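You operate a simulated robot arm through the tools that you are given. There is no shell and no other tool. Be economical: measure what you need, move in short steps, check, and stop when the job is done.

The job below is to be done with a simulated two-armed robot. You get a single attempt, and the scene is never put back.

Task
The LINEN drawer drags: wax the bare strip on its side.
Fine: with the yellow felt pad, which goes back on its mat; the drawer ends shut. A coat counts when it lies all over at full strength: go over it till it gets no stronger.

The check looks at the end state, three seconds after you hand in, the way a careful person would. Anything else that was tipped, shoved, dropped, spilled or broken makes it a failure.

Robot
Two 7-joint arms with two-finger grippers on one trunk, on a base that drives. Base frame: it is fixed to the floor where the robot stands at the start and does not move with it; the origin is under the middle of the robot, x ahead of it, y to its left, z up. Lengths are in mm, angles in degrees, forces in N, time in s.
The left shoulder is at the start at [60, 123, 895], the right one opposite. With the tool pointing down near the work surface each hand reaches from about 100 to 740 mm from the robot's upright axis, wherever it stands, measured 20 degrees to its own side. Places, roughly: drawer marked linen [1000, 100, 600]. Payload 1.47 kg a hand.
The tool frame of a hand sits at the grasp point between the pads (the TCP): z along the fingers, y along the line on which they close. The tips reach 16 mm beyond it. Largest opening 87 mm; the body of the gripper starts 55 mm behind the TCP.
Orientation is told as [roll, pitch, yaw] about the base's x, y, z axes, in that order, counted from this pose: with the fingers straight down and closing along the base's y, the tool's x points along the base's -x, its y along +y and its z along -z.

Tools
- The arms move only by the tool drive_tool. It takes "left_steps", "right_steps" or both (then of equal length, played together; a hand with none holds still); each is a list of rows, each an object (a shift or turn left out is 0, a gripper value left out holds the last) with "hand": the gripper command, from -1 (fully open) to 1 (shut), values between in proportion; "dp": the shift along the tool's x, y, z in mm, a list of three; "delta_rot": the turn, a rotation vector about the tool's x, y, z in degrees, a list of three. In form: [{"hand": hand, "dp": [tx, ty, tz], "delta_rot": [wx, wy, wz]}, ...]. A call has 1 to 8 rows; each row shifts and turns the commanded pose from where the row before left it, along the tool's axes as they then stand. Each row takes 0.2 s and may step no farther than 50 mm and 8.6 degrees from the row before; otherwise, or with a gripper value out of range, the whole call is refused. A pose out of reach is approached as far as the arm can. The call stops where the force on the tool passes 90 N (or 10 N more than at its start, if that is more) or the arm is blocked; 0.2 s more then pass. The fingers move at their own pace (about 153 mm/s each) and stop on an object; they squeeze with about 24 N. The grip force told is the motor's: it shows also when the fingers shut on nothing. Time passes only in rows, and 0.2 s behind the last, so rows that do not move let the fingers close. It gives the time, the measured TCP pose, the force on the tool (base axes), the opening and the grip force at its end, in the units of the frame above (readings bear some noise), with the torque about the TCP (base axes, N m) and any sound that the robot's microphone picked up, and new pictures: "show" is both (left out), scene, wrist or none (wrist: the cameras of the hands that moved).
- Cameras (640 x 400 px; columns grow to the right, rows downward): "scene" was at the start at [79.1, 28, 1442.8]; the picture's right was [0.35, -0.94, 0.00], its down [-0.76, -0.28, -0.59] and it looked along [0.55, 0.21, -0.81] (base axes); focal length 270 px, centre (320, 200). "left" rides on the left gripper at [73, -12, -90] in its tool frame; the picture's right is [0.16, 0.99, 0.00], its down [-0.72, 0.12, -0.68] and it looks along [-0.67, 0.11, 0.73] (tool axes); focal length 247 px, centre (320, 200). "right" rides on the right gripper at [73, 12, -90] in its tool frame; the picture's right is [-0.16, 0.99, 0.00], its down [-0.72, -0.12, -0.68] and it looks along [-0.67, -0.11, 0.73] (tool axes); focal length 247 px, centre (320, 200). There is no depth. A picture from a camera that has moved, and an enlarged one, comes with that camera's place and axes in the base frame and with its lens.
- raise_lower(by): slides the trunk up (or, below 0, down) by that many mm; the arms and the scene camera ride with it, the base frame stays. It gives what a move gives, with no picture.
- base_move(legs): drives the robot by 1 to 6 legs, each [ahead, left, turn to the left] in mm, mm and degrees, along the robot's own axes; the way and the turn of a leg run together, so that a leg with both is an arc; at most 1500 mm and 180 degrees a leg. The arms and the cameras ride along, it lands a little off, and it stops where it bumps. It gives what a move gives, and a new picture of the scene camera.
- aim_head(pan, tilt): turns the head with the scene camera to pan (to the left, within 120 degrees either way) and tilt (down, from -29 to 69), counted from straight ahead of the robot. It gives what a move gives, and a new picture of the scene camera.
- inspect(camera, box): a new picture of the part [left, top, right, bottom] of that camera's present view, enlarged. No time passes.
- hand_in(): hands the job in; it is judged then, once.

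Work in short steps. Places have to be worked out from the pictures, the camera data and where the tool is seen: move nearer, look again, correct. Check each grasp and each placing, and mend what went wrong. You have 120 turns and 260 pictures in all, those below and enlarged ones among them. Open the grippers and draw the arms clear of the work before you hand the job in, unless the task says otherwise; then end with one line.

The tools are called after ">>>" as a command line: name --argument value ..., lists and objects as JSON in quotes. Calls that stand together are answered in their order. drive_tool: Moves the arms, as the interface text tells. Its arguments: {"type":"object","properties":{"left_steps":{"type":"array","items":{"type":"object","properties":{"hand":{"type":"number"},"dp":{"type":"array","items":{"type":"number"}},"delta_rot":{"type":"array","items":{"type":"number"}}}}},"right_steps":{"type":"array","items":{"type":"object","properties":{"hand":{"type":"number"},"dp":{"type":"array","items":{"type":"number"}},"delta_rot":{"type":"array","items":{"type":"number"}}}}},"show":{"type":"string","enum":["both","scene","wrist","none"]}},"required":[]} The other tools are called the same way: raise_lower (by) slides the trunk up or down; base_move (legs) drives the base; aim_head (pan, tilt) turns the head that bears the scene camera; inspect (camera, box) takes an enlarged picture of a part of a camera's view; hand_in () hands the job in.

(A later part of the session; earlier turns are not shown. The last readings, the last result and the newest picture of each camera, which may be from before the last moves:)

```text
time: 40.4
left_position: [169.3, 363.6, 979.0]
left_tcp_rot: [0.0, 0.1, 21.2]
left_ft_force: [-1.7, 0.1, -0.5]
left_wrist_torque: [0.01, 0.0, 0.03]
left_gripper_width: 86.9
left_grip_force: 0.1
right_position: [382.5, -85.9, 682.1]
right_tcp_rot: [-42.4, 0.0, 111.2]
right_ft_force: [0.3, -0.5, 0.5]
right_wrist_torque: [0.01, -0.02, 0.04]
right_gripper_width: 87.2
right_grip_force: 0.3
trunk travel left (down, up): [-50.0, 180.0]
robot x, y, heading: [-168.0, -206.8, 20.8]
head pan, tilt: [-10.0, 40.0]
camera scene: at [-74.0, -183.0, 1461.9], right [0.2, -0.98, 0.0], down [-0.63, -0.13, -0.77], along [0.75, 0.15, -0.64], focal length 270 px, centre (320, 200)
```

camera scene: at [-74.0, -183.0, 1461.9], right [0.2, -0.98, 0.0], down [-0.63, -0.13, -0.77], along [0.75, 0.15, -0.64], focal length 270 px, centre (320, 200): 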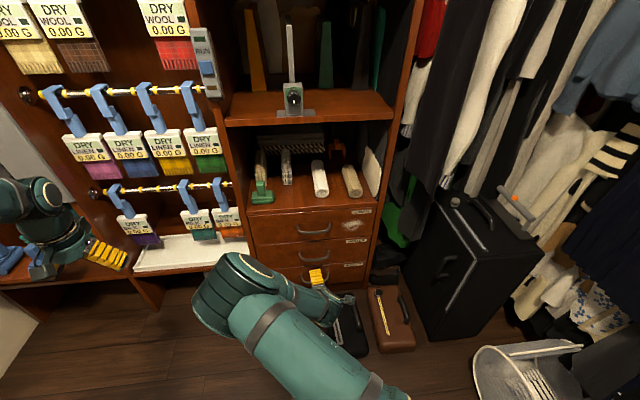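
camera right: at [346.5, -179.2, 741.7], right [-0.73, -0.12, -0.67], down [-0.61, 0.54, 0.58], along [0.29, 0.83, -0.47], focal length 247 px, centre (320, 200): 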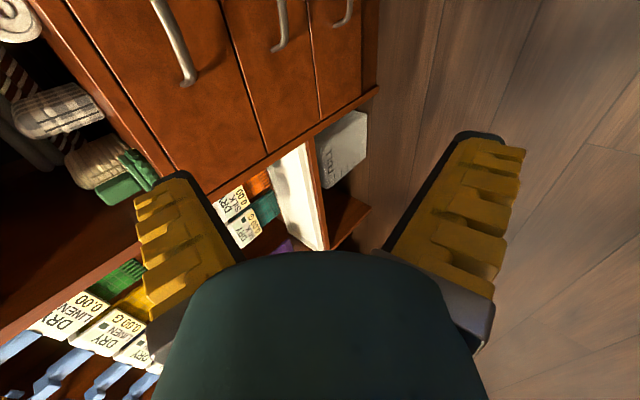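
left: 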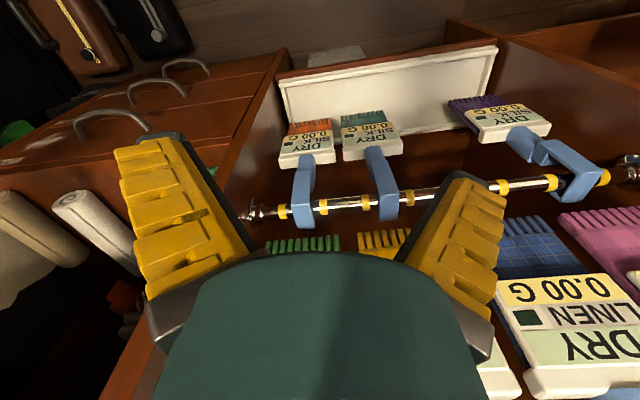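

Clear view now. I zoom into the compartment and drawer front.

>>> inspect --camera "scene" --box '[220, 120, 400, 280]'

>>> drive_tool --right_steps '[{"delta_rot": [8.5, 0, 0]}, {"delta_rot": [8.5, 0, 0]}, {"delta_rot": [8.5, 0, 0]}, {"delta_rot": [7, 0, 0]}]' --show "none"

```text
2.50 times, centred on (310, 200) of scene
camera zoom: at [-74.0, -183.0, 1461.9], right [0.2, -0.98, 0.0], down [-0.63, -0.13, -0.77], along [0.75, 0.15, -0.64], focal length 675 px, centre (345, 200)
```

zoom: 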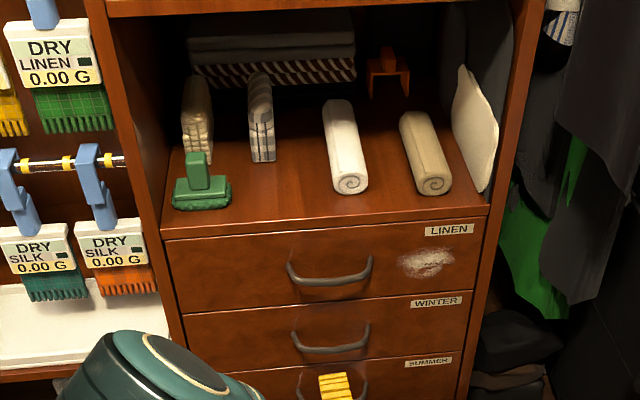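

```text
time: 41.4
left_position: [168.6, 363.8, 979.3]
left_tcp_rot: [0.0, 0.0, 21.2]
left_ft_force: [0.6, -0.2, 0.0]
left_wrist_torque: [-0.01, -0.01, -0.02]
left_gripper_width: 87.2
left_grip_force: 0.2
right_position: [384.4, -84.3, 682.2]
right_tcp_rot: [-75.1, 0.1, 111.1]
right_ft_force: [-0.1, -0.1, -0.2]
right_wrist_torque: [0.02, 0.01, 0.0]
right_gripper_width: 86.8
right_grip_force: 0.0
trunk travel left (down, up): [-50.0, 180.0]
robot x, y, heading: [-167.2, -204.5, 21.1]
head pan, tilt: [-10.0, 40.0]
```

Triangulated handle ≈ (722, 2, 595), 905 mm ahead of the robot and 129 right. I set the hand at that height and drive forward to have it 45 mm short.

>>> drive_tool --right_steps '[{"dp": [21, 41, 0]}, {"dp": [21, 41, 0]}, {"dp": [0, 0, 0]}]' --left_steps '[{"dp": [50, 0, 0]}, {"dp": [50, 0, 0]}, {"dp": [20, 0, 0]}]' --show "none"

>>> base_move --legs '[[230, 0, 0]]'

>>> inspect --camera "right" --box '[0, 0, 640, 400]'

```text
time: 42.2
left_position: [58.3, 320.5, 979.9]
left_tcp_rot: [0.0, 0.0, 21.2]
left_ft_force: [-0.7, -0.3, -0.4]
left_wrist_torque: [-0.01, 0.02, 0.01]
left_gripper_width: 86.9
left_grip_force: 0.1
right_position: [379.8, -130.5, 605.2]
right_tcp_rot: [-75.1, 0.0, 111.2]
right_ft_force: [-0.9, -0.1, 0.1]
right_wrist_torque: [-0.01, 0.01, 0.01]
right_gripper_width: 87.2
right_grip_force: 0.0
trunk travel left (down, up): [-50.0, 180.0]
robot x, y, heading: [-165.3, -207.3, 21.3]
head pan, tilt: [-10.0, 40.0]
```

```text
time: 44.0
left_position: [272.7, 405.8, 979.9]
left_tcp_rot: [0.0, 0.0, 21.3]
left_ft_force: [0.3, -0.4, -1.1]
left_wrist_torque: [0.02, 0.01, -0.02]
left_gripper_width: 86.7
left_grip_force: 0.0
right_position: [592.8, -48.0, 603.4]
right_tcp_rot: [-74.9, 0.0, 111.2]
right_ft_force: [-0.3, -0.2, -0.1]
right_wrist_torque: [0.0, 0.03, -0.03]
right_gripper_width: 87.1
right_grip_force: 0.1
trunk travel left (down, up): [-50.0, 180.0]
robot x, y, heading: [47.0, -122.9, 21.2]
head pan, tilt: [-10.0, 40.0]
camera scene: at [140.5, -99.7, 1461.8], right [0.19, -0.98, 0.0], down [-0.63, -0.13, -0.77], along [0.75, 0.15, -0.64], focal length 270 px, centre (320, 200)
```

scene: 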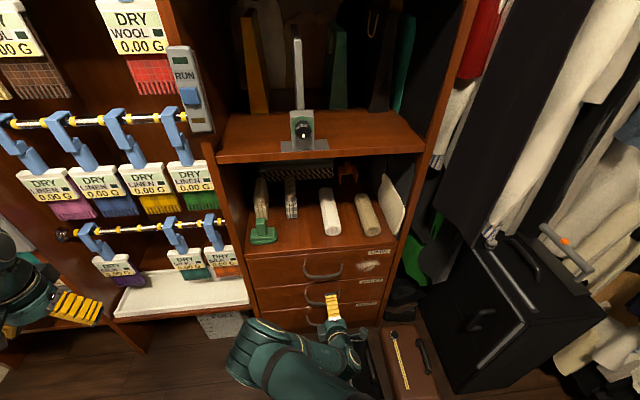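

```text
1.00 times, centred on (320, 200) of right (not enlarged: the box is as wide or as high as the picture)
camera zoom: at [536.4, -149.1, 617.3], right [-0.3, 0.05, -0.95], down [-0.85, 0.45, 0.29], along [0.44, 0.89, -0.09], focal length 247 px, centre (320, 200)
```

zoom: 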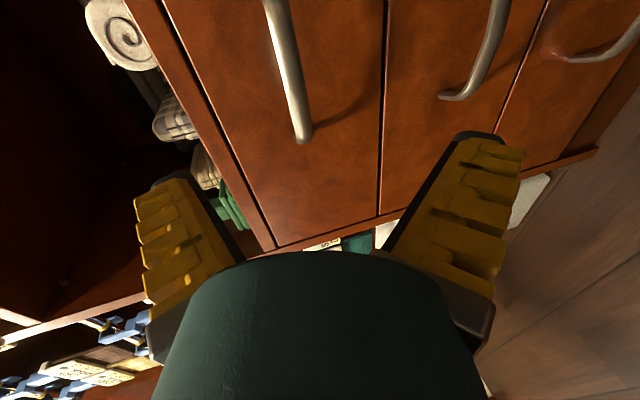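

Handle confirmed at z≈590, ~139 mm ahead. Advance 105 mm and look.

>>> drive_tool --right_steps '[{"dp": [0, -6, 35]}, {"dp": [0, -6, 35]}, {"dp": [0, -6, 34]}, {"dp": [0, 0, 0]}]' --show "wrist"

>>> inspect --camera "scene" --box '[240, 200, 440, 360]'

```text
time: 45.0
left_position: [271.6, 404.7, 980.6]
left_tcp_rot: [0.0, 0.1, 21.2]
left_ft_force: [0.0, 0.6, -0.8]
left_wrist_torque: [0.01, 0.0, -0.01]
left_gripper_width: 87.1
left_grip_force: 0.1
right_position: [691.8, -9.0, 595.7]
right_tcp_rot: [-75.1, -0.1, 111.1]
right_ft_force: [0.2, -0.2, -0.5]
right_wrist_torque: [-0.01, 0.0, 0.0]
right_gripper_width: 87.0
right_grip_force: 0.1
trunk travel left (down, up): [-50.0, 180.0]
robot x, y, heading: [44.5, -121.1, 21.2]
head pan, tilt: [-10.0, 40.0]
camera right: at [635.5, -110.4, 608.1], right [-0.3, 0.05, -0.95], down [-0.85, 0.45, 0.29], along [0.44, 0.89, -0.09], focal length 247 px, centre (320, 200)
```

right: 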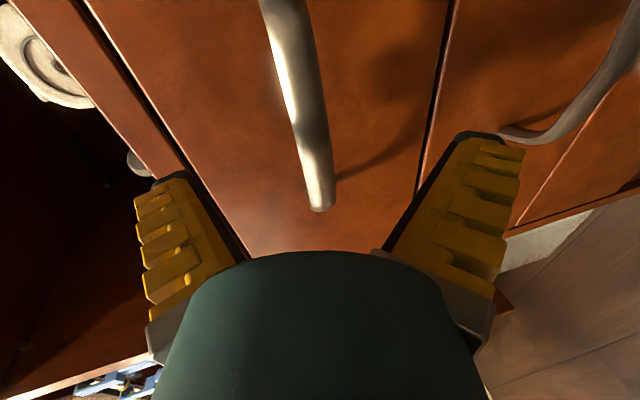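

```text
2.50 times, centred on (340, 280) of scene
camera zoom: at [139.5, -100.1, 1461.9], right [0.19, -0.98, 0.0], down [-0.63, -0.13, -0.77], along [0.75, 0.15, -0.64], focal length 675 px, centre (270, 0)
```

zoom: 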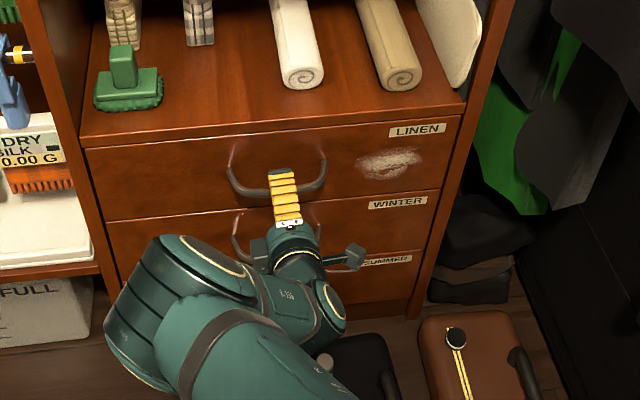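

The bar lies between the fingers; advance 30 mm and close.

>>> drive_tool --right_steps '[{"dp": [0, -3, 15]}, {"dp": [0, -3, 15]}, {"hand": 1}, {"hand": 1}, {"hand": 1}]' --show "wrist"

```text
time: 46.2
left_position: [272.8, 404.3, 980.2]
left_tcp_rot: [0.0, -0.1, 21.3]
left_ft_force: [0.5, 0.3, -0.3]
left_wrist_torque: [-0.01, -0.01, 0.0]
left_gripper_width: 86.6
left_grip_force: 0.1
right_position: [719.7, 2.9, 591.1]
right_tcp_rot: [-74.9, 0.0, 111.2]
right_ft_force: [-6.4, -0.5, -11.8]
right_wrist_torque: [0.22, 0.07, -0.04]
right_gripper_width: 12.9
right_grip_force: 29.8
trunk travel left (down, up): [-50.0, 180.0]
robot x, y, heading: [45.2, -121.1, 21.6]
head pan, tilt: [-10.0, 40.0]
camera right: at [662.7, -99.1, 604.5], right [-0.3, 0.05, -0.95], down [-0.85, 0.45, 0.29], along [0.44, 0.89, -0.09], focal length 247 px, centre (320, 200)
```

right: 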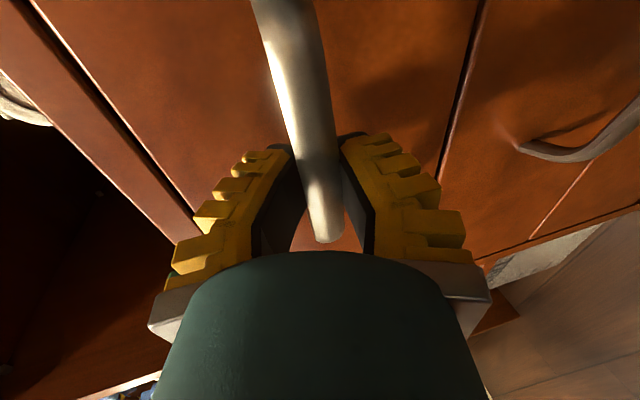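

Bar held (13 mm). Pull back slowly with the arm to feel the drag.

>>> drive_tool --right_steps '[{"dp": [0, 3.9, -14.5]}, {"dp": [0, 3.9, -14.5]}, {"dp": [0, 3.9, -14.5]}, {"dp": [0, 3.9, -14.5]}, {"dp": [0, 0, 0]}]' --show "scene"

```text
time: 47.4
left_position: [273.5, 406.3, 978.8]
left_tcp_rot: [-0.1, 0.2, 21.3]
left_ft_force: [-0.9, 0.2, -0.8]
left_wrist_torque: [0.0, -0.03, -0.01]
left_gripper_width: 87.0
left_grip_force: 0.1
right_position: [662.7, -17.3, 592.6]
right_tcp_rot: [-74.9, 0.1, 111.5]
right_ft_force: [0.6, 24.6, -19.3]
right_wrist_torque: [0.32, 0.16, 0.06]
right_gripper_width: 6.0
right_grip_force: 30.4
trunk travel left (down, up): [-50.0, 180.0]
robot x, y, heading: [49.1, -124.2, 21.2]
head pan, tilt: [-10.0, 40.0]
camera scene: at [141.3, -98.1, 1461.8], right [0.2, -0.98, 0.0], down [-0.63, -0.13, -0.77], along [0.75, 0.15, -0.64], focal length 270 px, centre (320, 200)
```

scene: 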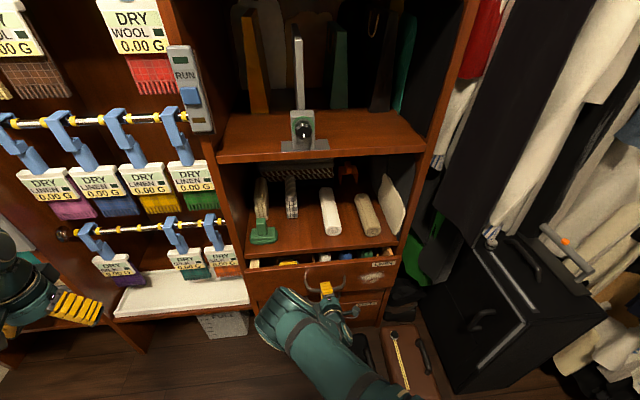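

Drawer comes out; the grip slid toward the tips. I re-grip deeper and inspect what's inside.

>>> drive_tool --right_steps '[{"hand": 0}, {"hand": 0}, {"dp": [-2, -4, 14]}, {"hand": 1}, {"hand": 1}, {"hand": 1}]' --show "wrist"

>>> inspect --camera "scene" --box '[240, 220, 420, 340]'

```text
time: 48.8
left_position: [276.7, 404.5, 979.5]
left_tcp_rot: [0.0, 0.2, 21.3]
left_ft_force: [0.3, -0.1, -0.6]
left_wrist_torque: [-0.01, -0.02, 0.02]
left_gripper_width: 87.0
left_grip_force: 0.0
right_position: [676.0, -14.3, 589.6]
right_tcp_rot: [-74.3, 0.0, 111.1]
right_ft_force: [12.6, 4.5, -42.4]
right_wrist_torque: [-0.1, -0.4, 0.2]
right_gripper_width: 8.1
right_grip_force: 30.1
trunk travel left (down, up): [-50.0, 180.0]
robot x, y, heading: [46.6, -121.5, 21.3]
head pan, tilt: [-10.0, 40.0]
camera right: at [620.0, -114.6, 602.0], right [-0.3, 0.05, -0.95], down [-0.84, 0.45, 0.29], along [0.44, 0.89, -0.09], focal length 247 px, centre (320, 200)
```

right: 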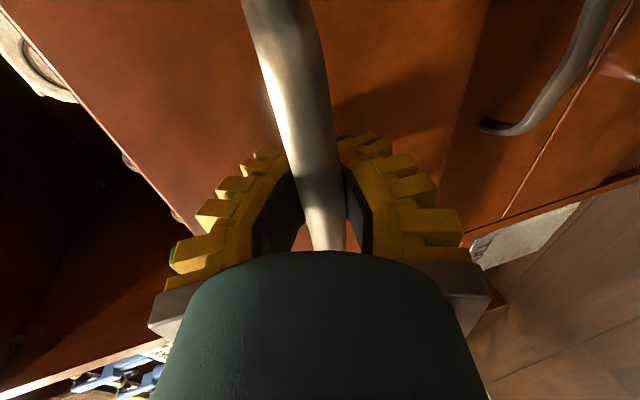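

```text
3.33 times, centred on (330, 280) of scene
camera zoom: at [144.2, -99.1, 1461.3], right [0.19, -0.98, 0.0], down [-0.63, -0.13, -0.76], along [0.75, 0.15, -0.65], focal length 900 px, centre (287, -67)
```

zoom: 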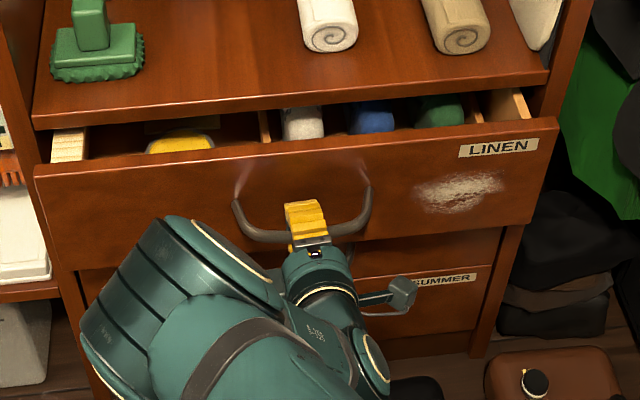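

A yellow pad shows in the drawer's left bay. Ease the vertical load and pull on ~200 mm, along the drawer's own direction (~20°).

>>> drive_tool --right_steps '[{"dp": [0, 3, 0]}, {"dp": [-0.5, 5.2, -19.3]}, {"dp": [-0.5, 5.2, -19.3]}, {"dp": [-0.5, 5.2, -19.3]}, {"dp": [-0.5, 5.2, -19.3]}, {"dp": [0, 0, 0]}]' --show "scene"

```text
time: 50.2
left_position: [273.3, 406.8, 979.5]
left_tcp_rot: [0.0, 0.1, 21.3]
left_ft_force: [-0.1, 0.0, -0.3]
left_wrist_torque: [0.01, 0.03, 0.01]
left_gripper_width: 87.2
left_grip_force: 0.1
right_position: [599.8, -37.6, 587.5]
right_tcp_rot: [-74.9, 0.0, 111.3]
right_ft_force: [9.2, 13.0, -24.1]
right_wrist_torque: [0.01, -0.23, 0.02]
right_gripper_width: 8.0
right_grip_force: 30.3
trunk travel left (down, up): [-50.0, 180.0]
robot x, y, heading: [46.5, -125.3, 21.0]
head pan, tilt: [-10.0, 40.0]
camera scene: at [142.2, -98.9, 1461.7], right [0.19, -0.98, 0.0], down [-0.63, -0.13, -0.76], along [0.75, 0.15, -0.64], focal length 270 px, centre (320, 200)
```

scene: 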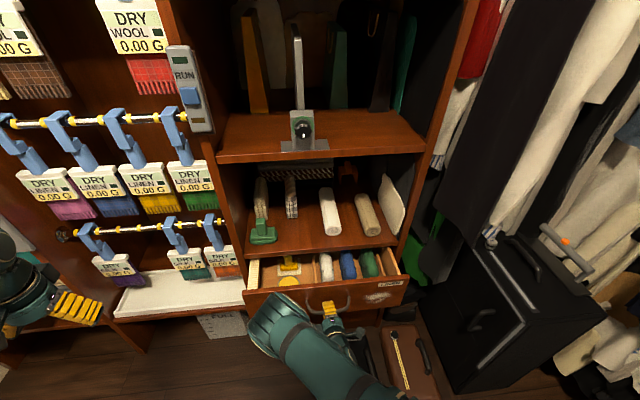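

Sliding well. Continue pulling.

>>> drive_tool --right_steps '[{"dp": [-0.5, 6.2, -19.3]}, {"dp": [-0.5, 5.2, -19.3]}, {"dp": [-0.5, 5.2, -19.3]}, {"dp": [-0.5, 5.2, -19.3]}, {"dp": [-0.5, 5.2, -19.3]}, {"dp": [-0.5, 5.2, -19.3]}, {"dp": [0, 0, 0]}]' --show "scene"

>>> inspect --camera "scene" --box '[220, 220, 420, 380]'

```text
time: 51.8
left_position: [273.5, 404.7, 979.8]
left_tcp_rot: [0.0, 0.1, 21.1]
left_ft_force: [1.0, -1.2, 0.3]
left_wrist_torque: [-0.04, 0.0, -0.01]
left_gripper_width: 86.7
left_grip_force: 0.1
right_position: [486.9, -80.8, 588.4]
right_tcp_rot: [-74.9, -0.2, 111.3]
right_ft_force: [4.3, 23.3, -31.4]
right_wrist_torque: [0.06, -0.35, -0.35]
right_gripper_width: 6.0
right_grip_force: 30.0
trunk travel left (down, up): [-50.0, 180.0]
robot x, y, heading: [46.7, -124.4, 21.2]
head pan, tilt: [-10.0, 40.0]
camera scene: at [141.9, -98.6, 1461.7], right [0.19, -0.98, 0.0], down [-0.63, -0.13, -0.76], along [0.75, 0.15, -0.64], focal length 270 px, centre (320, 200)
```

scene: 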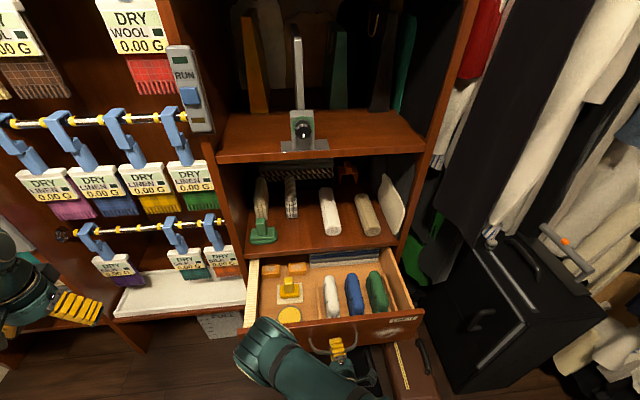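

```text
2.50 times, centred on (320, 300) of scene
camera zoom: at [141.9, -98.6, 1461.7], right [0.19, -0.98, 0.0], down [-0.63, -0.13, -0.76], along [0.75, 0.15, -0.64], focal length 675 px, centre (320, -50)
```

zoom: 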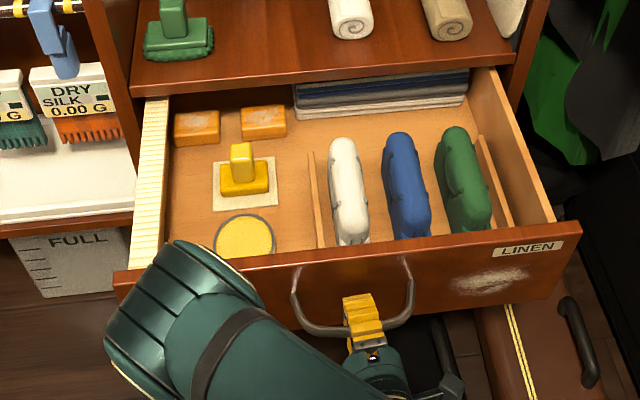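

Yellow pad on its mat, a tin of wax and more in the left bay. Release the handle, back off and raise the hand.

>>> drive_tool --right_steps '[{"hand": -1}, {"hand": -1}, {"dp": [0, 10, -38]}, {"dp": [0, 10, -38]}, {"dp": [0, -40, -10]}, {"dp": [0, -45, -12]}, {"dp": [0, -45, -12]}, {"dp": [0, -45, -12]}]' --show "scene"

>>> drive_tool --left_steps '[{"dp": [-50, 0, 0]}, {"dp": [-50, 0, 0]}, {"dp": [-20, -50, 0]}, {"dp": [0, -50, 0]}]' --show "both"

```text
time: 53.5
left_position: [272.9, 405.7, 980.3]
left_tcp_rot: [-0.1, 0.0, 21.3]
left_ft_force: [-0.6, 0.1, -0.1]
left_wrist_torque: [0.03, 0.05, -0.01]
left_gripper_width: 87.0
left_grip_force: 0.1
right_position: [446.2, -59.7, 731.0]
right_tcp_rot: [-83.8, -6.7, 112.7]
right_ft_force: [0.1, 0.7, -0.6]
right_wrist_torque: [0.01, 0.03, -0.01]
right_gripper_width: 87.1
right_grip_force: 0.0
right hand out of reach, approached as far as the arm can: row 8
trunk travel left (down, up): [-50.0, 180.0]
robot x, y, heading: [47.0, -124.9, 21.1]
head pan, tilt: [-10.0, 40.0]
stopped in row 8 (right hand): the arm was blocked; the commanded pose is now the measured one
camera scene: at [140.0, -100.3, 1461.9], right [0.19, -0.98, 0.0], down [-0.63, -0.12, -0.77], along [0.75, 0.15, -0.64], focal length 270 px, centre (320, 200)
```

scene: 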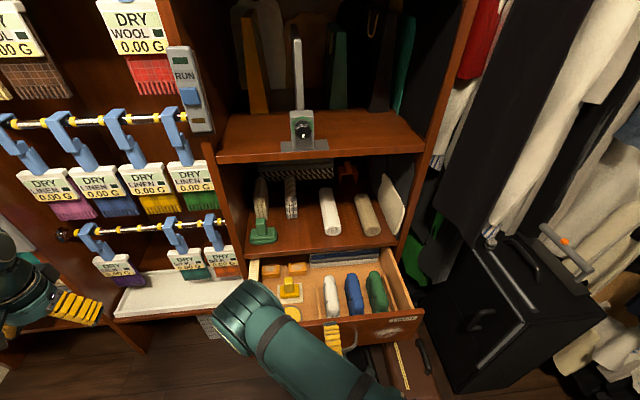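

```text
refused: row 3 steps farther than a row can; nothing moved
```

I turn the right hand back to point down (wrist rises), and swing the left hand nearer; then use their cameras on the drawer's sides.

>>> drive_tool --right_steps '[{"delta_rot": [-8.5, 0, 0]}, {"delta_rot": [-8.5, 0, 0]}, {"delta_rot": [-8.5, 0, 0]}, {"delta_rot": [-8.5, 0, 0]}, {"delta_rot": [-8.5, 0, 0]}, {"delta_rot": [-8.5, 0, 0]}, {"delta_rot": [-8.5, 0, 0]}, {"delta_rot": [-8.5, 0, 0]}]' --left_steps '[{"dp": [-40, 0, 0], "delta_rot": [0, 0, 8.5]}, {"dp": [-20, 0, 20], "delta_rot": [0, 0, 8.5]}, {"dp": [0, 0, 20], "delta_rot": [0, 0, 8.5]}, {"dp": [0, 0, 30], "delta_rot": [0, 0, 8.5]}, {"dp": [0, 0, 30], "delta_rot": [0, 0, 8.5]}, {"dp": [0, 0, 30], "delta_rot": [0, 0, 8.5]}, {"dp": [0, 0, 30], "delta_rot": [0, 0, 8.5]}, {"dp": [0, 0, 30], "delta_rot": [0, 0, 8.5]}]' --show "both"

```text
time: 55.3
left_position: [328.0, 424.3, 790.2]
left_tcp_rot: [0.0, 0.0, -47.0]
left_ft_force: [1.0, 0.1, -0.3]
left_wrist_torque: [-0.01, -0.01, 0.02]
left_gripper_width: 87.1
left_grip_force: 0.0
right_position: [446.6, -60.7, 730.7]
right_tcp_rot: [-15.8, -6.7, 112.8]
right_ft_force: [1.1, 1.1, -0.1]
right_wrist_torque: [-0.01, 0.04, -0.01]
right_gripper_width: 86.9
right_grip_force: 0.1
trunk travel left (down, up): [-50.0, 180.0]
robot x, y, heading: [47.6, -123.7, 21.2]
head pan, tilt: [-10.0, 40.0]
camera scene: at [140.3, -100.1, 1461.9], right [0.19, -0.98, 0.0], down [-0.63, -0.13, -0.77], along [0.75, 0.15, -0.64], focal length 270 px, centre (320, 200)
camera right: at [445.4, -150.8, 806.1], right [-0.95, -0.2, -0.25], down [-0.32, 0.56, 0.77], along [-0.01, 0.8, -0.59], focal length 247 px, centre (320, 200)
camera left: at [269.6, 468.6, 878.8], right [0.61, 0.79, 0.0], down [0.58, -0.45, 0.68], along [0.54, -0.42, -0.73], focal length 247 px, centre (320, 200)
```

scene: 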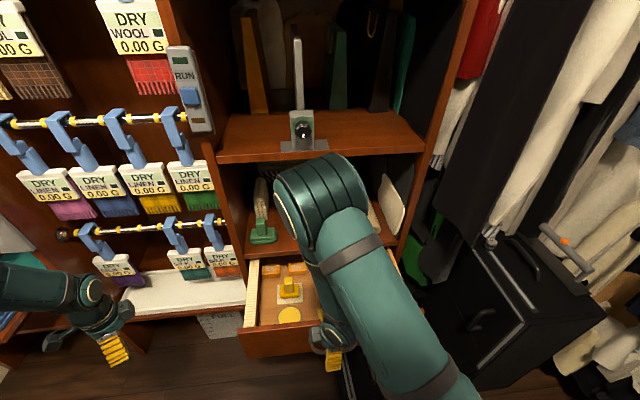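
right: 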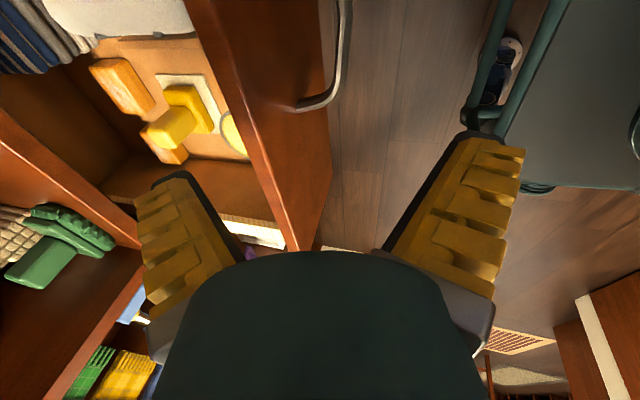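
left: 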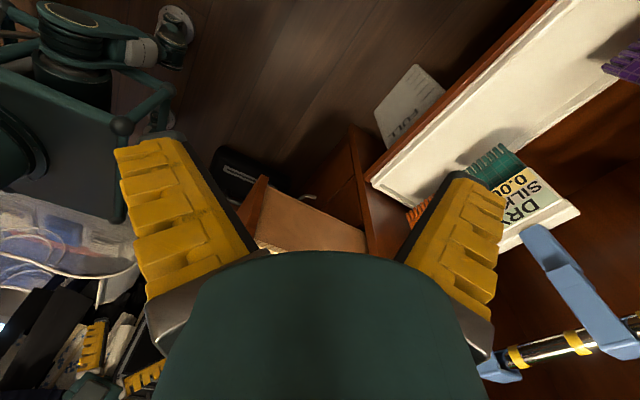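

Zoom the left wrist view at the drawer's left side.

>>> inspect --camera "left" --box '[220, 150, 420, 275]'

>>> inspect --camera "scene" --box '[230, 240, 350, 360]'

```text
3.20 times, centred on (320, 212) of left
camera zoom: at [269.6, 468.6, 878.8], right [0.61, 0.79, 0.0], down [0.58, -0.45, 0.68], along [0.54, -0.42, -0.73], focal length 790 px, centre (320, 160)
```

zoom: 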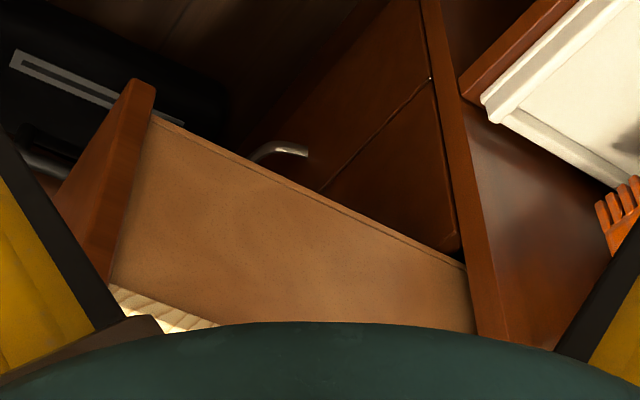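

```text
3.33 times, centred on (290, 300) of scene
camera zoom: at [140.3, -100.1, 1461.9], right [0.19, -0.98, 0.0], down [-0.63, -0.13, -0.77], along [0.75, 0.15, -0.64], focal length 900 px, centre (420, -133)
```

zoom: 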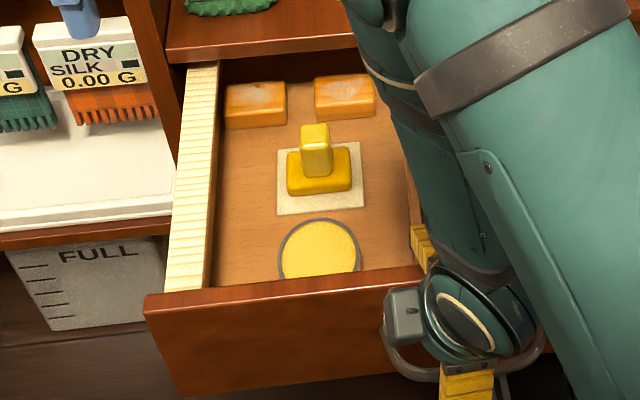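

The bare pale strip is the top of the drawer's left side wall. It may run on inside the cabinet, so I want the drawer further out. First level the right hand and look down at the panel.

>>> drive_tool --right_steps '[{"delta_rot": [-7.5, 3.3, 0.8]}, {"delta_rot": [-7.5, 3.3, 0.8]}, {"dp": [0, 0, 0]}]' --show "wrist"

>>> inspect --camera "right" --box '[0, 0, 350, 270]'

```text
time: 56.1
left_position: [328.4, 424.5, 790.2]
left_tcp_rot: [-0.1, 0.0, -46.7]
left_ft_force: [-0.1, -0.5, 0.2]
left_wrist_torque: [0.0, 0.0, -0.01]
left_gripper_width: 86.9
left_grip_force: 0.1
right_position: [445.5, -60.7, 731.3]
right_tcp_rot: [-0.6, -0.3, 110.2]
right_ft_force: [-0.6, -0.5, 0.1]
right_wrist_torque: [-0.02, 0.03, 0.0]
right_gripper_width: 86.9
right_grip_force: 0.1
trunk travel left (down, up): [-50.0, 180.0]
robot x, y, heading: [45.9, -121.1, 21.1]
head pan, tilt: [-10.0, 40.0]
camera right: at [459.6, -134.2, 820.8], right [-0.98, -0.19, -0.01], down [-0.15, 0.71, 0.69], along [-0.12, 0.68, -0.73], focal length 247 px, centre (320, 200)
```

right: 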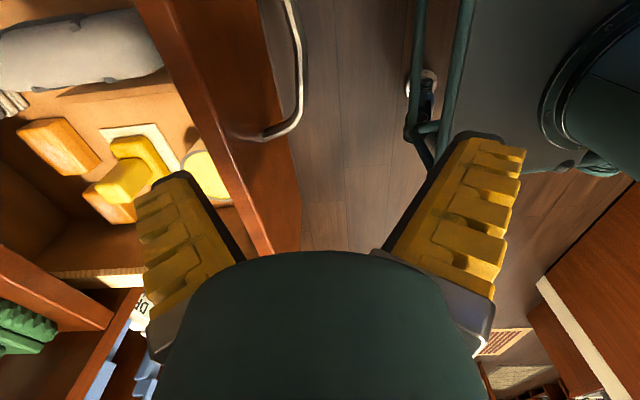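

```text
1.48 times, centred on (175, 135) of right
camera zoom: at [459.6, -134.2, 820.8], right [-0.98, -0.19, -0.01], down [-0.15, 0.71, 0.69], along [-0.12, 0.68, -0.73], focal length 366 px, centre (535, 296)
```

zoom: 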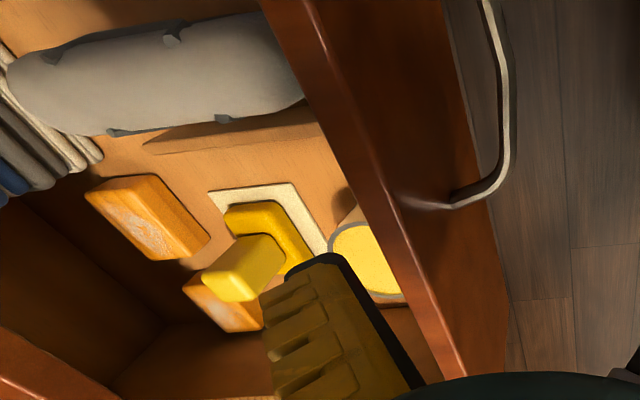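

I'll straddle the panel's top edge with the fingers just left of the handle: forward ~84 mm, then down to check.

>>> drive_tool --right_steps '[{"dp": [0, -42, 0]}, {"dp": [0, -42, 0]}, {"dp": [0, 0, 25]}, {"dp": [0, 0, 0]}]' --show "both"

```text
time: 57.1
left_position: [327.3, 422.4, 789.3]
left_tcp_rot: [-0.1, 0.0, -46.7]
left_ft_force: [0.2, 0.3, 0.6]
left_wrist_torque: [-0.02, -0.01, 0.0]
left_gripper_width: 87.2
left_grip_force: 0.0
right_position: [523.8, -32.3, 706.9]
right_tcp_rot: [-0.7, -0.3, 110.3]
right_ft_force: [0.7, 0.2, 0.0]
right_wrist_torque: [0.01, -0.03, 0.01]
right_gripper_width: 87.1
right_grip_force: 0.0
trunk travel left (down, up): [-50.0, 180.0]
robot x, y, heading: [44.3, -124.4, 21.3]
head pan, tilt: [-10.0, 40.0]
camera scene: at [139.7, -100.2, 1462.0], right [0.19, -0.98, 0.0], down [-0.63, -0.13, -0.77], along [0.75, 0.15, -0.64], focal length 270 px, centre (320, 200)
camera right: at [538.4, -106.8, 796.2], right [-0.98, -0.19, -0.01], down [-0.15, 0.71, 0.69], along [-0.12, 0.68, -0.73], focal length 247 px, centre (320, 200)
```

scene: 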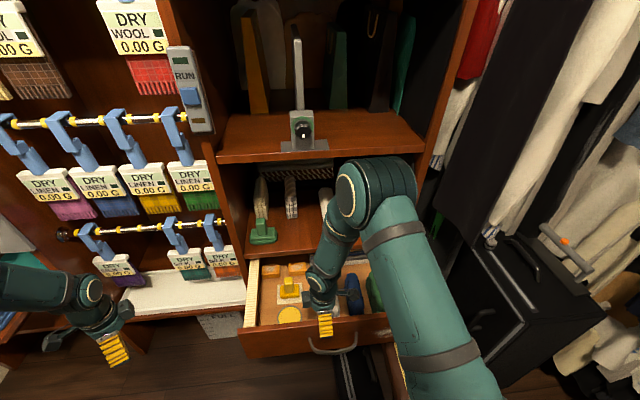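
right: 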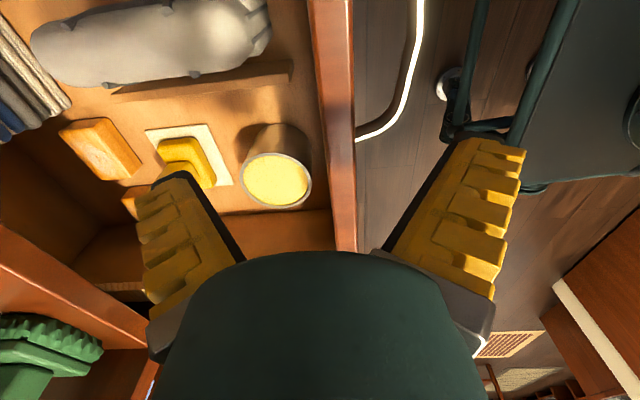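

The panel edge lies between the fingers, clear of the tin. Lower 40 mm and close gently.

>>> drive_tool --right_steps '[{"dp": [0, 0, 20]}, {"dp": [0, 0, 20]}, {"hand": 1}, {"hand": 1}, {"hand": 1}]' --show "wrist"

```text
time: 58.3
left_position: [327.2, 424.3, 790.6]
left_tcp_rot: [0.0, -0.1, -46.8]
left_ft_force: [0.7, 0.2, -0.1]
left_wrist_torque: [0.01, -0.01, -0.01]
left_gripper_width: 86.9
left_grip_force: 0.1
right_position: [522.5, -32.1, 667.5]
right_tcp_rot: [-0.6, -0.3, 110.1]
right_ft_force: [-13.4, -6.2, 2.7]
right_wrist_torque: [-0.11, 0.11, -0.53]
right_gripper_width: 9.2
right_grip_force: 30.1
trunk travel left (down, up): [-50.0, 180.0]
robot x, y, heading: [43.8, -124.4, 21.4]
head pan, tilt: [-10.0, 40.0]
camera right: at [536.8, -105.8, 756.9], right [-0.98, -0.19, -0.01], down [-0.15, 0.71, 0.69], along [-0.12, 0.67, -0.73], focal length 247 px, centre (320, 200)
```

right: 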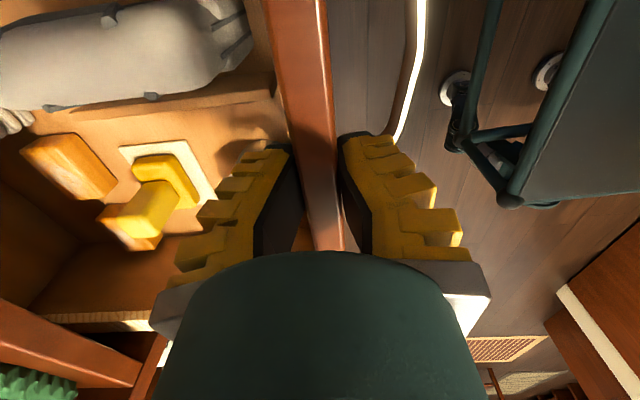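

Panel gripped. Pull back 60 mm with the arm.

>>> drive_tool --right_steps '[{"dp": [0, 15, 0]}, {"dp": [0, 15, 0]}, {"dp": [0, 15, 0]}, {"dp": [0, 15, 0]}, {"dp": [0, 0, 0]}]' --show "scene"

>>> inspect --camera "scene" --box '[210, 230, 410, 390]'

```text
time: 59.5
left_position: [327.1, 424.4, 790.1]
left_tcp_rot: [0.0, -0.1, -46.8]
left_ft_force: [-0.3, -0.3, 0.2]
left_wrist_torque: [-0.02, -0.01, 0.0]
left_gripper_width: 87.1
left_grip_force: 0.1
right_position: [467.8, -48.9, 665.9]
right_tcp_rot: [-0.8, -0.5, 110.3]
right_ft_force: [7.9, 10.8, 7.3]
right_wrist_torque: [0.44, -0.03, -0.43]
right_gripper_width: 10.9
right_grip_force: 30.7
trunk travel left (down, up): [-50.0, 180.0]
robot x, y, heading: [46.9, -127.2, 21.3]
head pan, tilt: [-10.0, 40.0]
camera scene: at [139.8, -99.2, 1462.0], right [0.2, -0.98, 0.0], down [-0.63, -0.13, -0.77], along [0.75, 0.15, -0.64], focal length 270 px, centre (320, 200)
```

scene: 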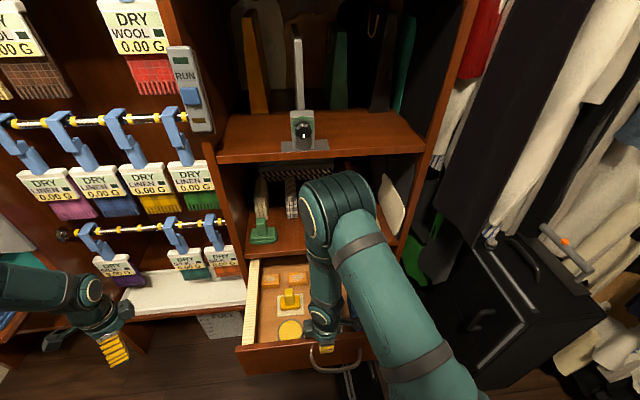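

```text
2.50 times, centred on (310, 310) of scene
camera zoom: at [139.8, -99.2, 1462.0], right [0.2, -0.98, 0.0], down [-0.63, -0.13, -0.77], along [0.75, 0.15, -0.64], focal length 675 px, centre (345, -75)
```

zoom: 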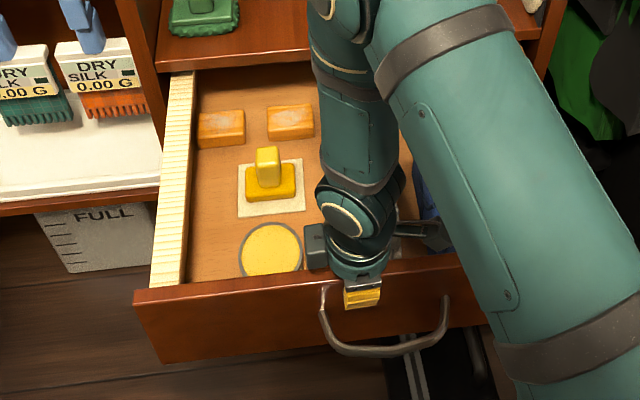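

Still strip up to the cabinet edge. Pull another 45 mm.

>>> drive_tool --right_steps '[{"dp": [0, 15, 0]}, {"dp": [0, 15, 0]}, {"dp": [0, 15, 0]}, {"dp": [0, 0, 0]}]' --show "scene"

>>> inspect --camera "scene" --box '[210, 230, 410, 390]'

```text
time: 60.5
left_position: [326.8, 424.0, 788.0]
left_tcp_rot: [-0.1, -0.1, -46.9]
left_ft_force: [-0.3, 0.9, 0.1]
left_wrist_torque: [-0.01, 0.0, 0.0]
left_gripper_width: 86.9
left_grip_force: 0.0
right_position: [426.1, -62.0, 666.9]
right_tcp_rot: [-0.8, -0.5, 110.3]
right_ft_force: [3.2, 25.8, 11.8]
right_wrist_torque: [0.36, -0.04, -0.46]
right_gripper_width: 12.7
right_grip_force: 29.9
trunk travel left (down, up): [-50.0, 180.0]
robot x, y, heading: [49.2, -121.1, 21.0]
head pan, tilt: [-10.0, 40.0]
camera scene: at [139.3, -98.0, 1462.0], right [0.2, -0.98, 0.0], down [-0.63, -0.13, -0.77], along [0.75, 0.15, -0.64], focal length 270 px, centre (320, 200)
```

scene: 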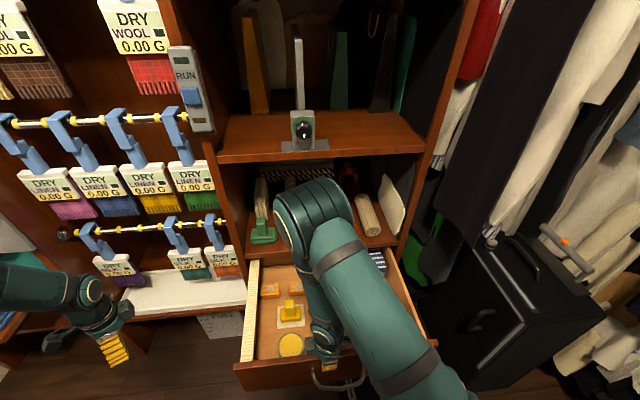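

```text
2.50 times, centred on (310, 310) of scene
camera zoom: at [139.3, -98.0, 1462.0], right [0.2, -0.98, 0.0], down [-0.63, -0.13, -0.77], along [0.75, 0.15, -0.64], focal length 675 px, centre (345, -75)
```

zoom: 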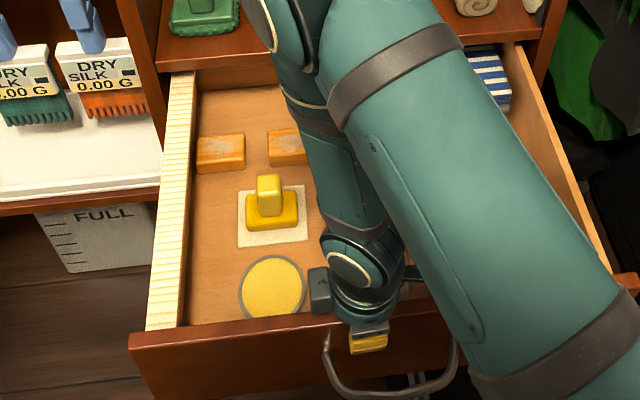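

The drawer's back is now at the front edge – nearly fully out, good. Release and lift the right hand, drawing it aside to the right.

>>> drive_tool --right_steps '[{"hand": -1}, {"hand": -1}, {"dp": [0, 0, -40]}, {"dp": [0, 0, -40]}, {"dp": [0, 0, -40]}, {"dp": [45, 0, -20]}, {"dp": [45, 10, 0]}, {"dp": [45, 10, 0]}]' --left_steps '[{}, {}, {"dp": [-40, 0, 0]}, {"dp": [-40, 0, 0]}, {"delta_rot": [0, 0, 8.5]}, {"delta_rot": [0, 0, 8.5]}, {"delta_rot": [0, 0, 5]}, {}]' --show "both"

>>> inspect --camera "scene" --box '[210, 230, 410, 390]'

```text
time: 62.3
left_position: [385.0, 364.9, 790.9]
left_tcp_rot: [0.0, 0.0, -68.9]
left_ft_force: [-0.2, -0.9, -0.2]
left_wrist_torque: [0.01, -0.01, 0.01]
left_gripper_width: 87.3
left_grip_force: 0.0
right_position: [452.3, -202.2, 806.1]
right_tcp_rot: [-0.6, -0.5, 110.2]
right_ft_force: [0.0, -1.3, 0.2]
right_wrist_torque: [-0.03, -0.02, -0.03]
right_gripper_width: 87.1
right_grip_force: 0.1
trunk travel left (down, up): [-50.0, 180.0]
robot x, y, heading: [45.0, -126.6, 21.4]
head pan, tilt: [-10.0, 40.0]
camera scene: at [139.9, -101.3, 1461.9], right [0.19, -0.98, 0.0], down [-0.63, -0.12, -0.77], along [0.75, 0.15, -0.64], focal length 270 px, centre (320, 200)
camera right: at [466.9, -277.2, 895.5], right [-0.98, -0.19, -0.01], down [-0.15, 0.71, 0.69], along [-0.12, 0.68, -0.73], focal length 247 px, centre (320, 200)
camera left: at [346.9, 426.9, 879.3], right [0.86, 0.5, 0.0], down [0.37, -0.63, 0.68], along [0.34, -0.59, -0.73], focal length 247 px, centre (320, 200)
```

scene: 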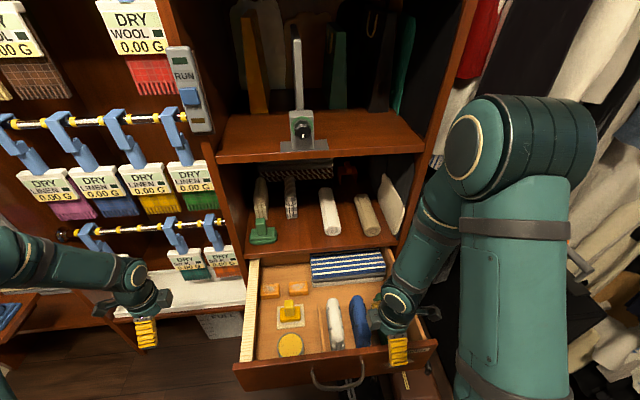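
right: 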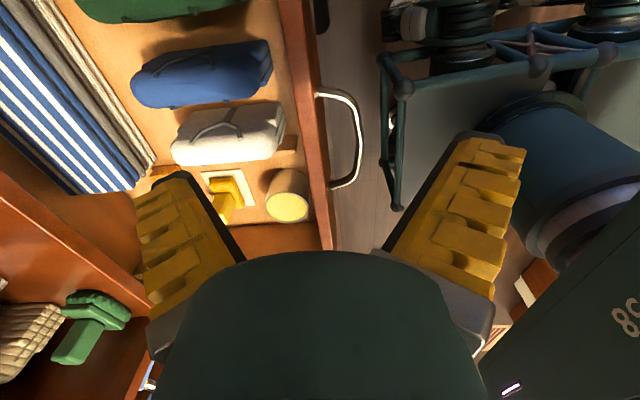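
left: 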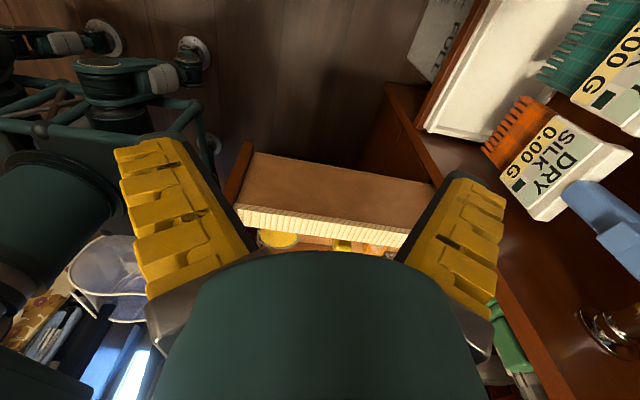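

```text
2.50 times, centred on (310, 310) of scene
camera zoom: at [139.9, -101.3, 1461.9], right [0.19, -0.98, 0.0], down [-0.63, -0.12, -0.77], along [0.75, 0.15, -0.64], focal length 675 px, centre (345, -75)
```

zoom: 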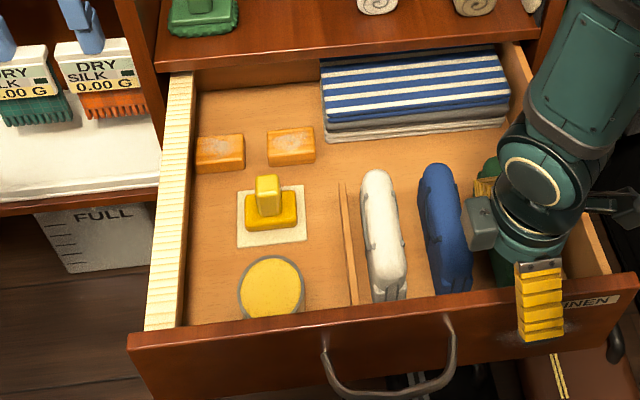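

I look closely at the strip's far end from the left camera, and at the pad.

>>> inspect --camera "left" --box '[220, 130, 460, 270]'

>>> inspect --camera "scene" --box '[235, 250, 325, 370]'

>>> inspect --camera "right" --box '[120, 120, 340, 260]'

```text
2.67 times, centred on (340, 200) of left
camera zoom: at [346.9, 426.9, 879.3], right [0.86, 0.5, 0.0], down [0.37, -0.63, 0.68], along [0.34, -0.59, -0.73], focal length 659 px, centre (267, 200)
```

zoom: 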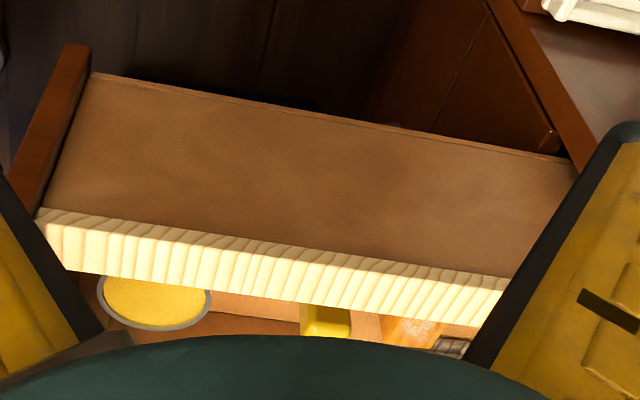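

```text
3.33 times, centred on (280, 310) of scene
camera zoom: at [139.9, -101.3, 1461.9], right [0.19, -0.98, 0.0], down [-0.63, -0.12, -0.77], along [0.75, 0.15, -0.64], focal length 900 px, centre (453, -167)
```

zoom: 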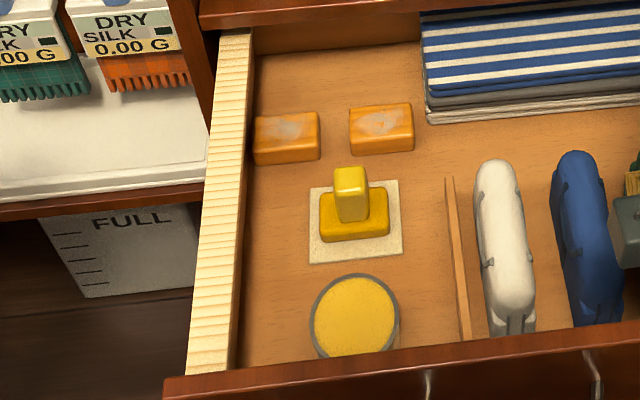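

```text
2.86 times, centred on (230, 190) of right
camera zoom: at [466.9, -277.2, 895.5], right [-0.98, -0.19, -0.01], down [-0.15, 0.71, 0.69], along [-0.12, 0.68, -0.73], focal length 706 px, centre (577, 229)
```

zoom: 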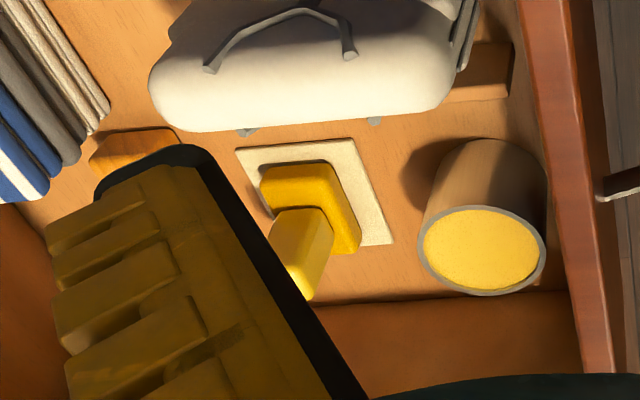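

Clear: strip ≈33 mm wide on the left wall's top, wax tin by the panel, pad at ≈(590, 96, top ~585). I turn the left hand square again and carry it over the pad.

>>> drive_tool --left_steps '[{"delta_rot": [0, 0, -8.5]}, {"delta_rot": [0, 0, -8.5]}, {"delta_rot": [0, 0, -8.5]}, {"delta_rot": [0, 0, -8.5]}, {"delta_rot": [0, 0, -8.5]}, {"delta_rot": [0, 0, -8.5]}, {"delta_rot": [0, 0, -8.5]}, {"delta_rot": [0, 0, -8.5]}]' --show "none"

>>> drive_tool --left_steps '[{"delta_rot": [0, 0, -8.5]}, {"delta_rot": [0, 0, -8.5]}, {"delta_rot": [0, 0, -5.2]}, {"dp": [-13, -46, 0]}, {"dp": [-13, -46, 0]}, {"dp": [-13, -46, 0]}, {"dp": [-13, -46, 0]}, {"dp": [-13, -46, 0]}]' --show "both"

```text
time: 64.1
left_position: [385.0, 365.3, 789.9]
left_tcp_rot: [0.0, 0.0, -0.8]
left_ft_force: [-0.5, 0.1, -0.3]
left_wrist_torque: [-0.03, -0.01, 0.05]
left_gripper_width: 86.8
left_grip_force: 0.0
right_position: [453.1, -202.6, 805.2]
right_tcp_rot: [-0.7, -0.5, 110.1]
right_ft_force: [-0.5, -0.3, 0.8]
right_wrist_torque: [0.0, 0.01, -0.01]
right_gripper_width: 87.0
right_grip_force: 0.1
trunk travel left (down, up): [-50.0, 180.0]
robot x, y, heading: [44.3, -124.0, 21.2]
head pan, tilt: [-10.0, 40.0]
```

```text
time: 65.9
left_position: [526.7, 174.7, 788.6]
left_tcp_rot: [0.0, 0.0, 21.5]
left_ft_force: [-0.4, 0.7, -0.1]
left_wrist_torque: [0.02, 0.0, 0.01]
left_gripper_width: 87.1
left_grip_force: 0.0
right_position: [453.0, -202.1, 806.4]
right_tcp_rot: [-0.7, -0.4, 110.1]
right_ft_force: [-0.1, 0.5, 1.7]
right_wrist_torque: [0.03, 0.01, -0.01]
right_gripper_width: 87.2
right_grip_force: 0.0
trunk travel left (down, up): [-50.0, 180.0]
robot x, y, heading: [46.3, -122.9, 21.0]
head pan, tilt: [-10.0, 40.0]
camera scene: at [140.1, -100.8, 1461.9], right [0.19, -0.98, 0.0], down [-0.63, -0.12, -0.77], along [0.75, 0.15, -0.64], focal length 270 px, centre (320, 200)
camera left: at [463.9, 136.3, 878.3], right [-0.51, 0.86, 0.0], down [0.63, 0.37, 0.68], along [0.58, 0.35, -0.73], focal length 247 px, centre (320, 200)
```

scene: 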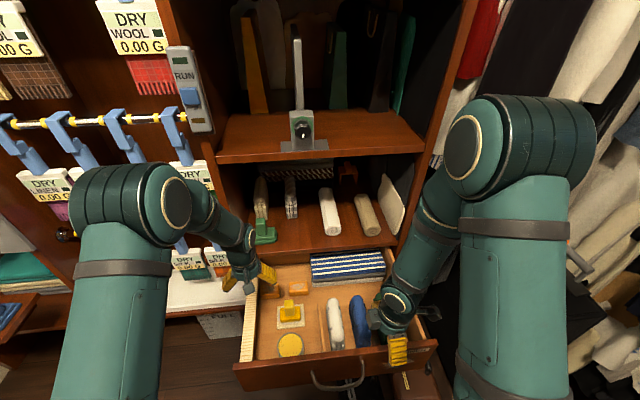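
left: 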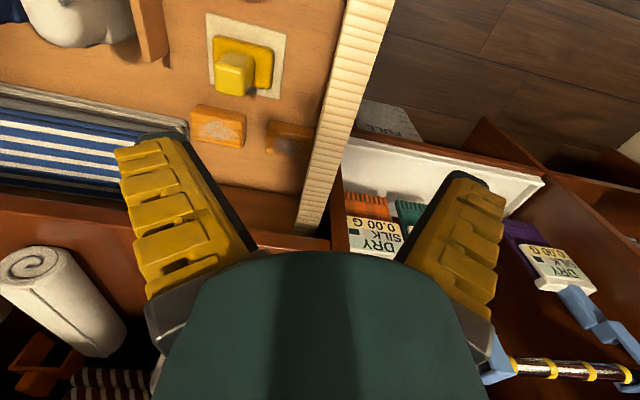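

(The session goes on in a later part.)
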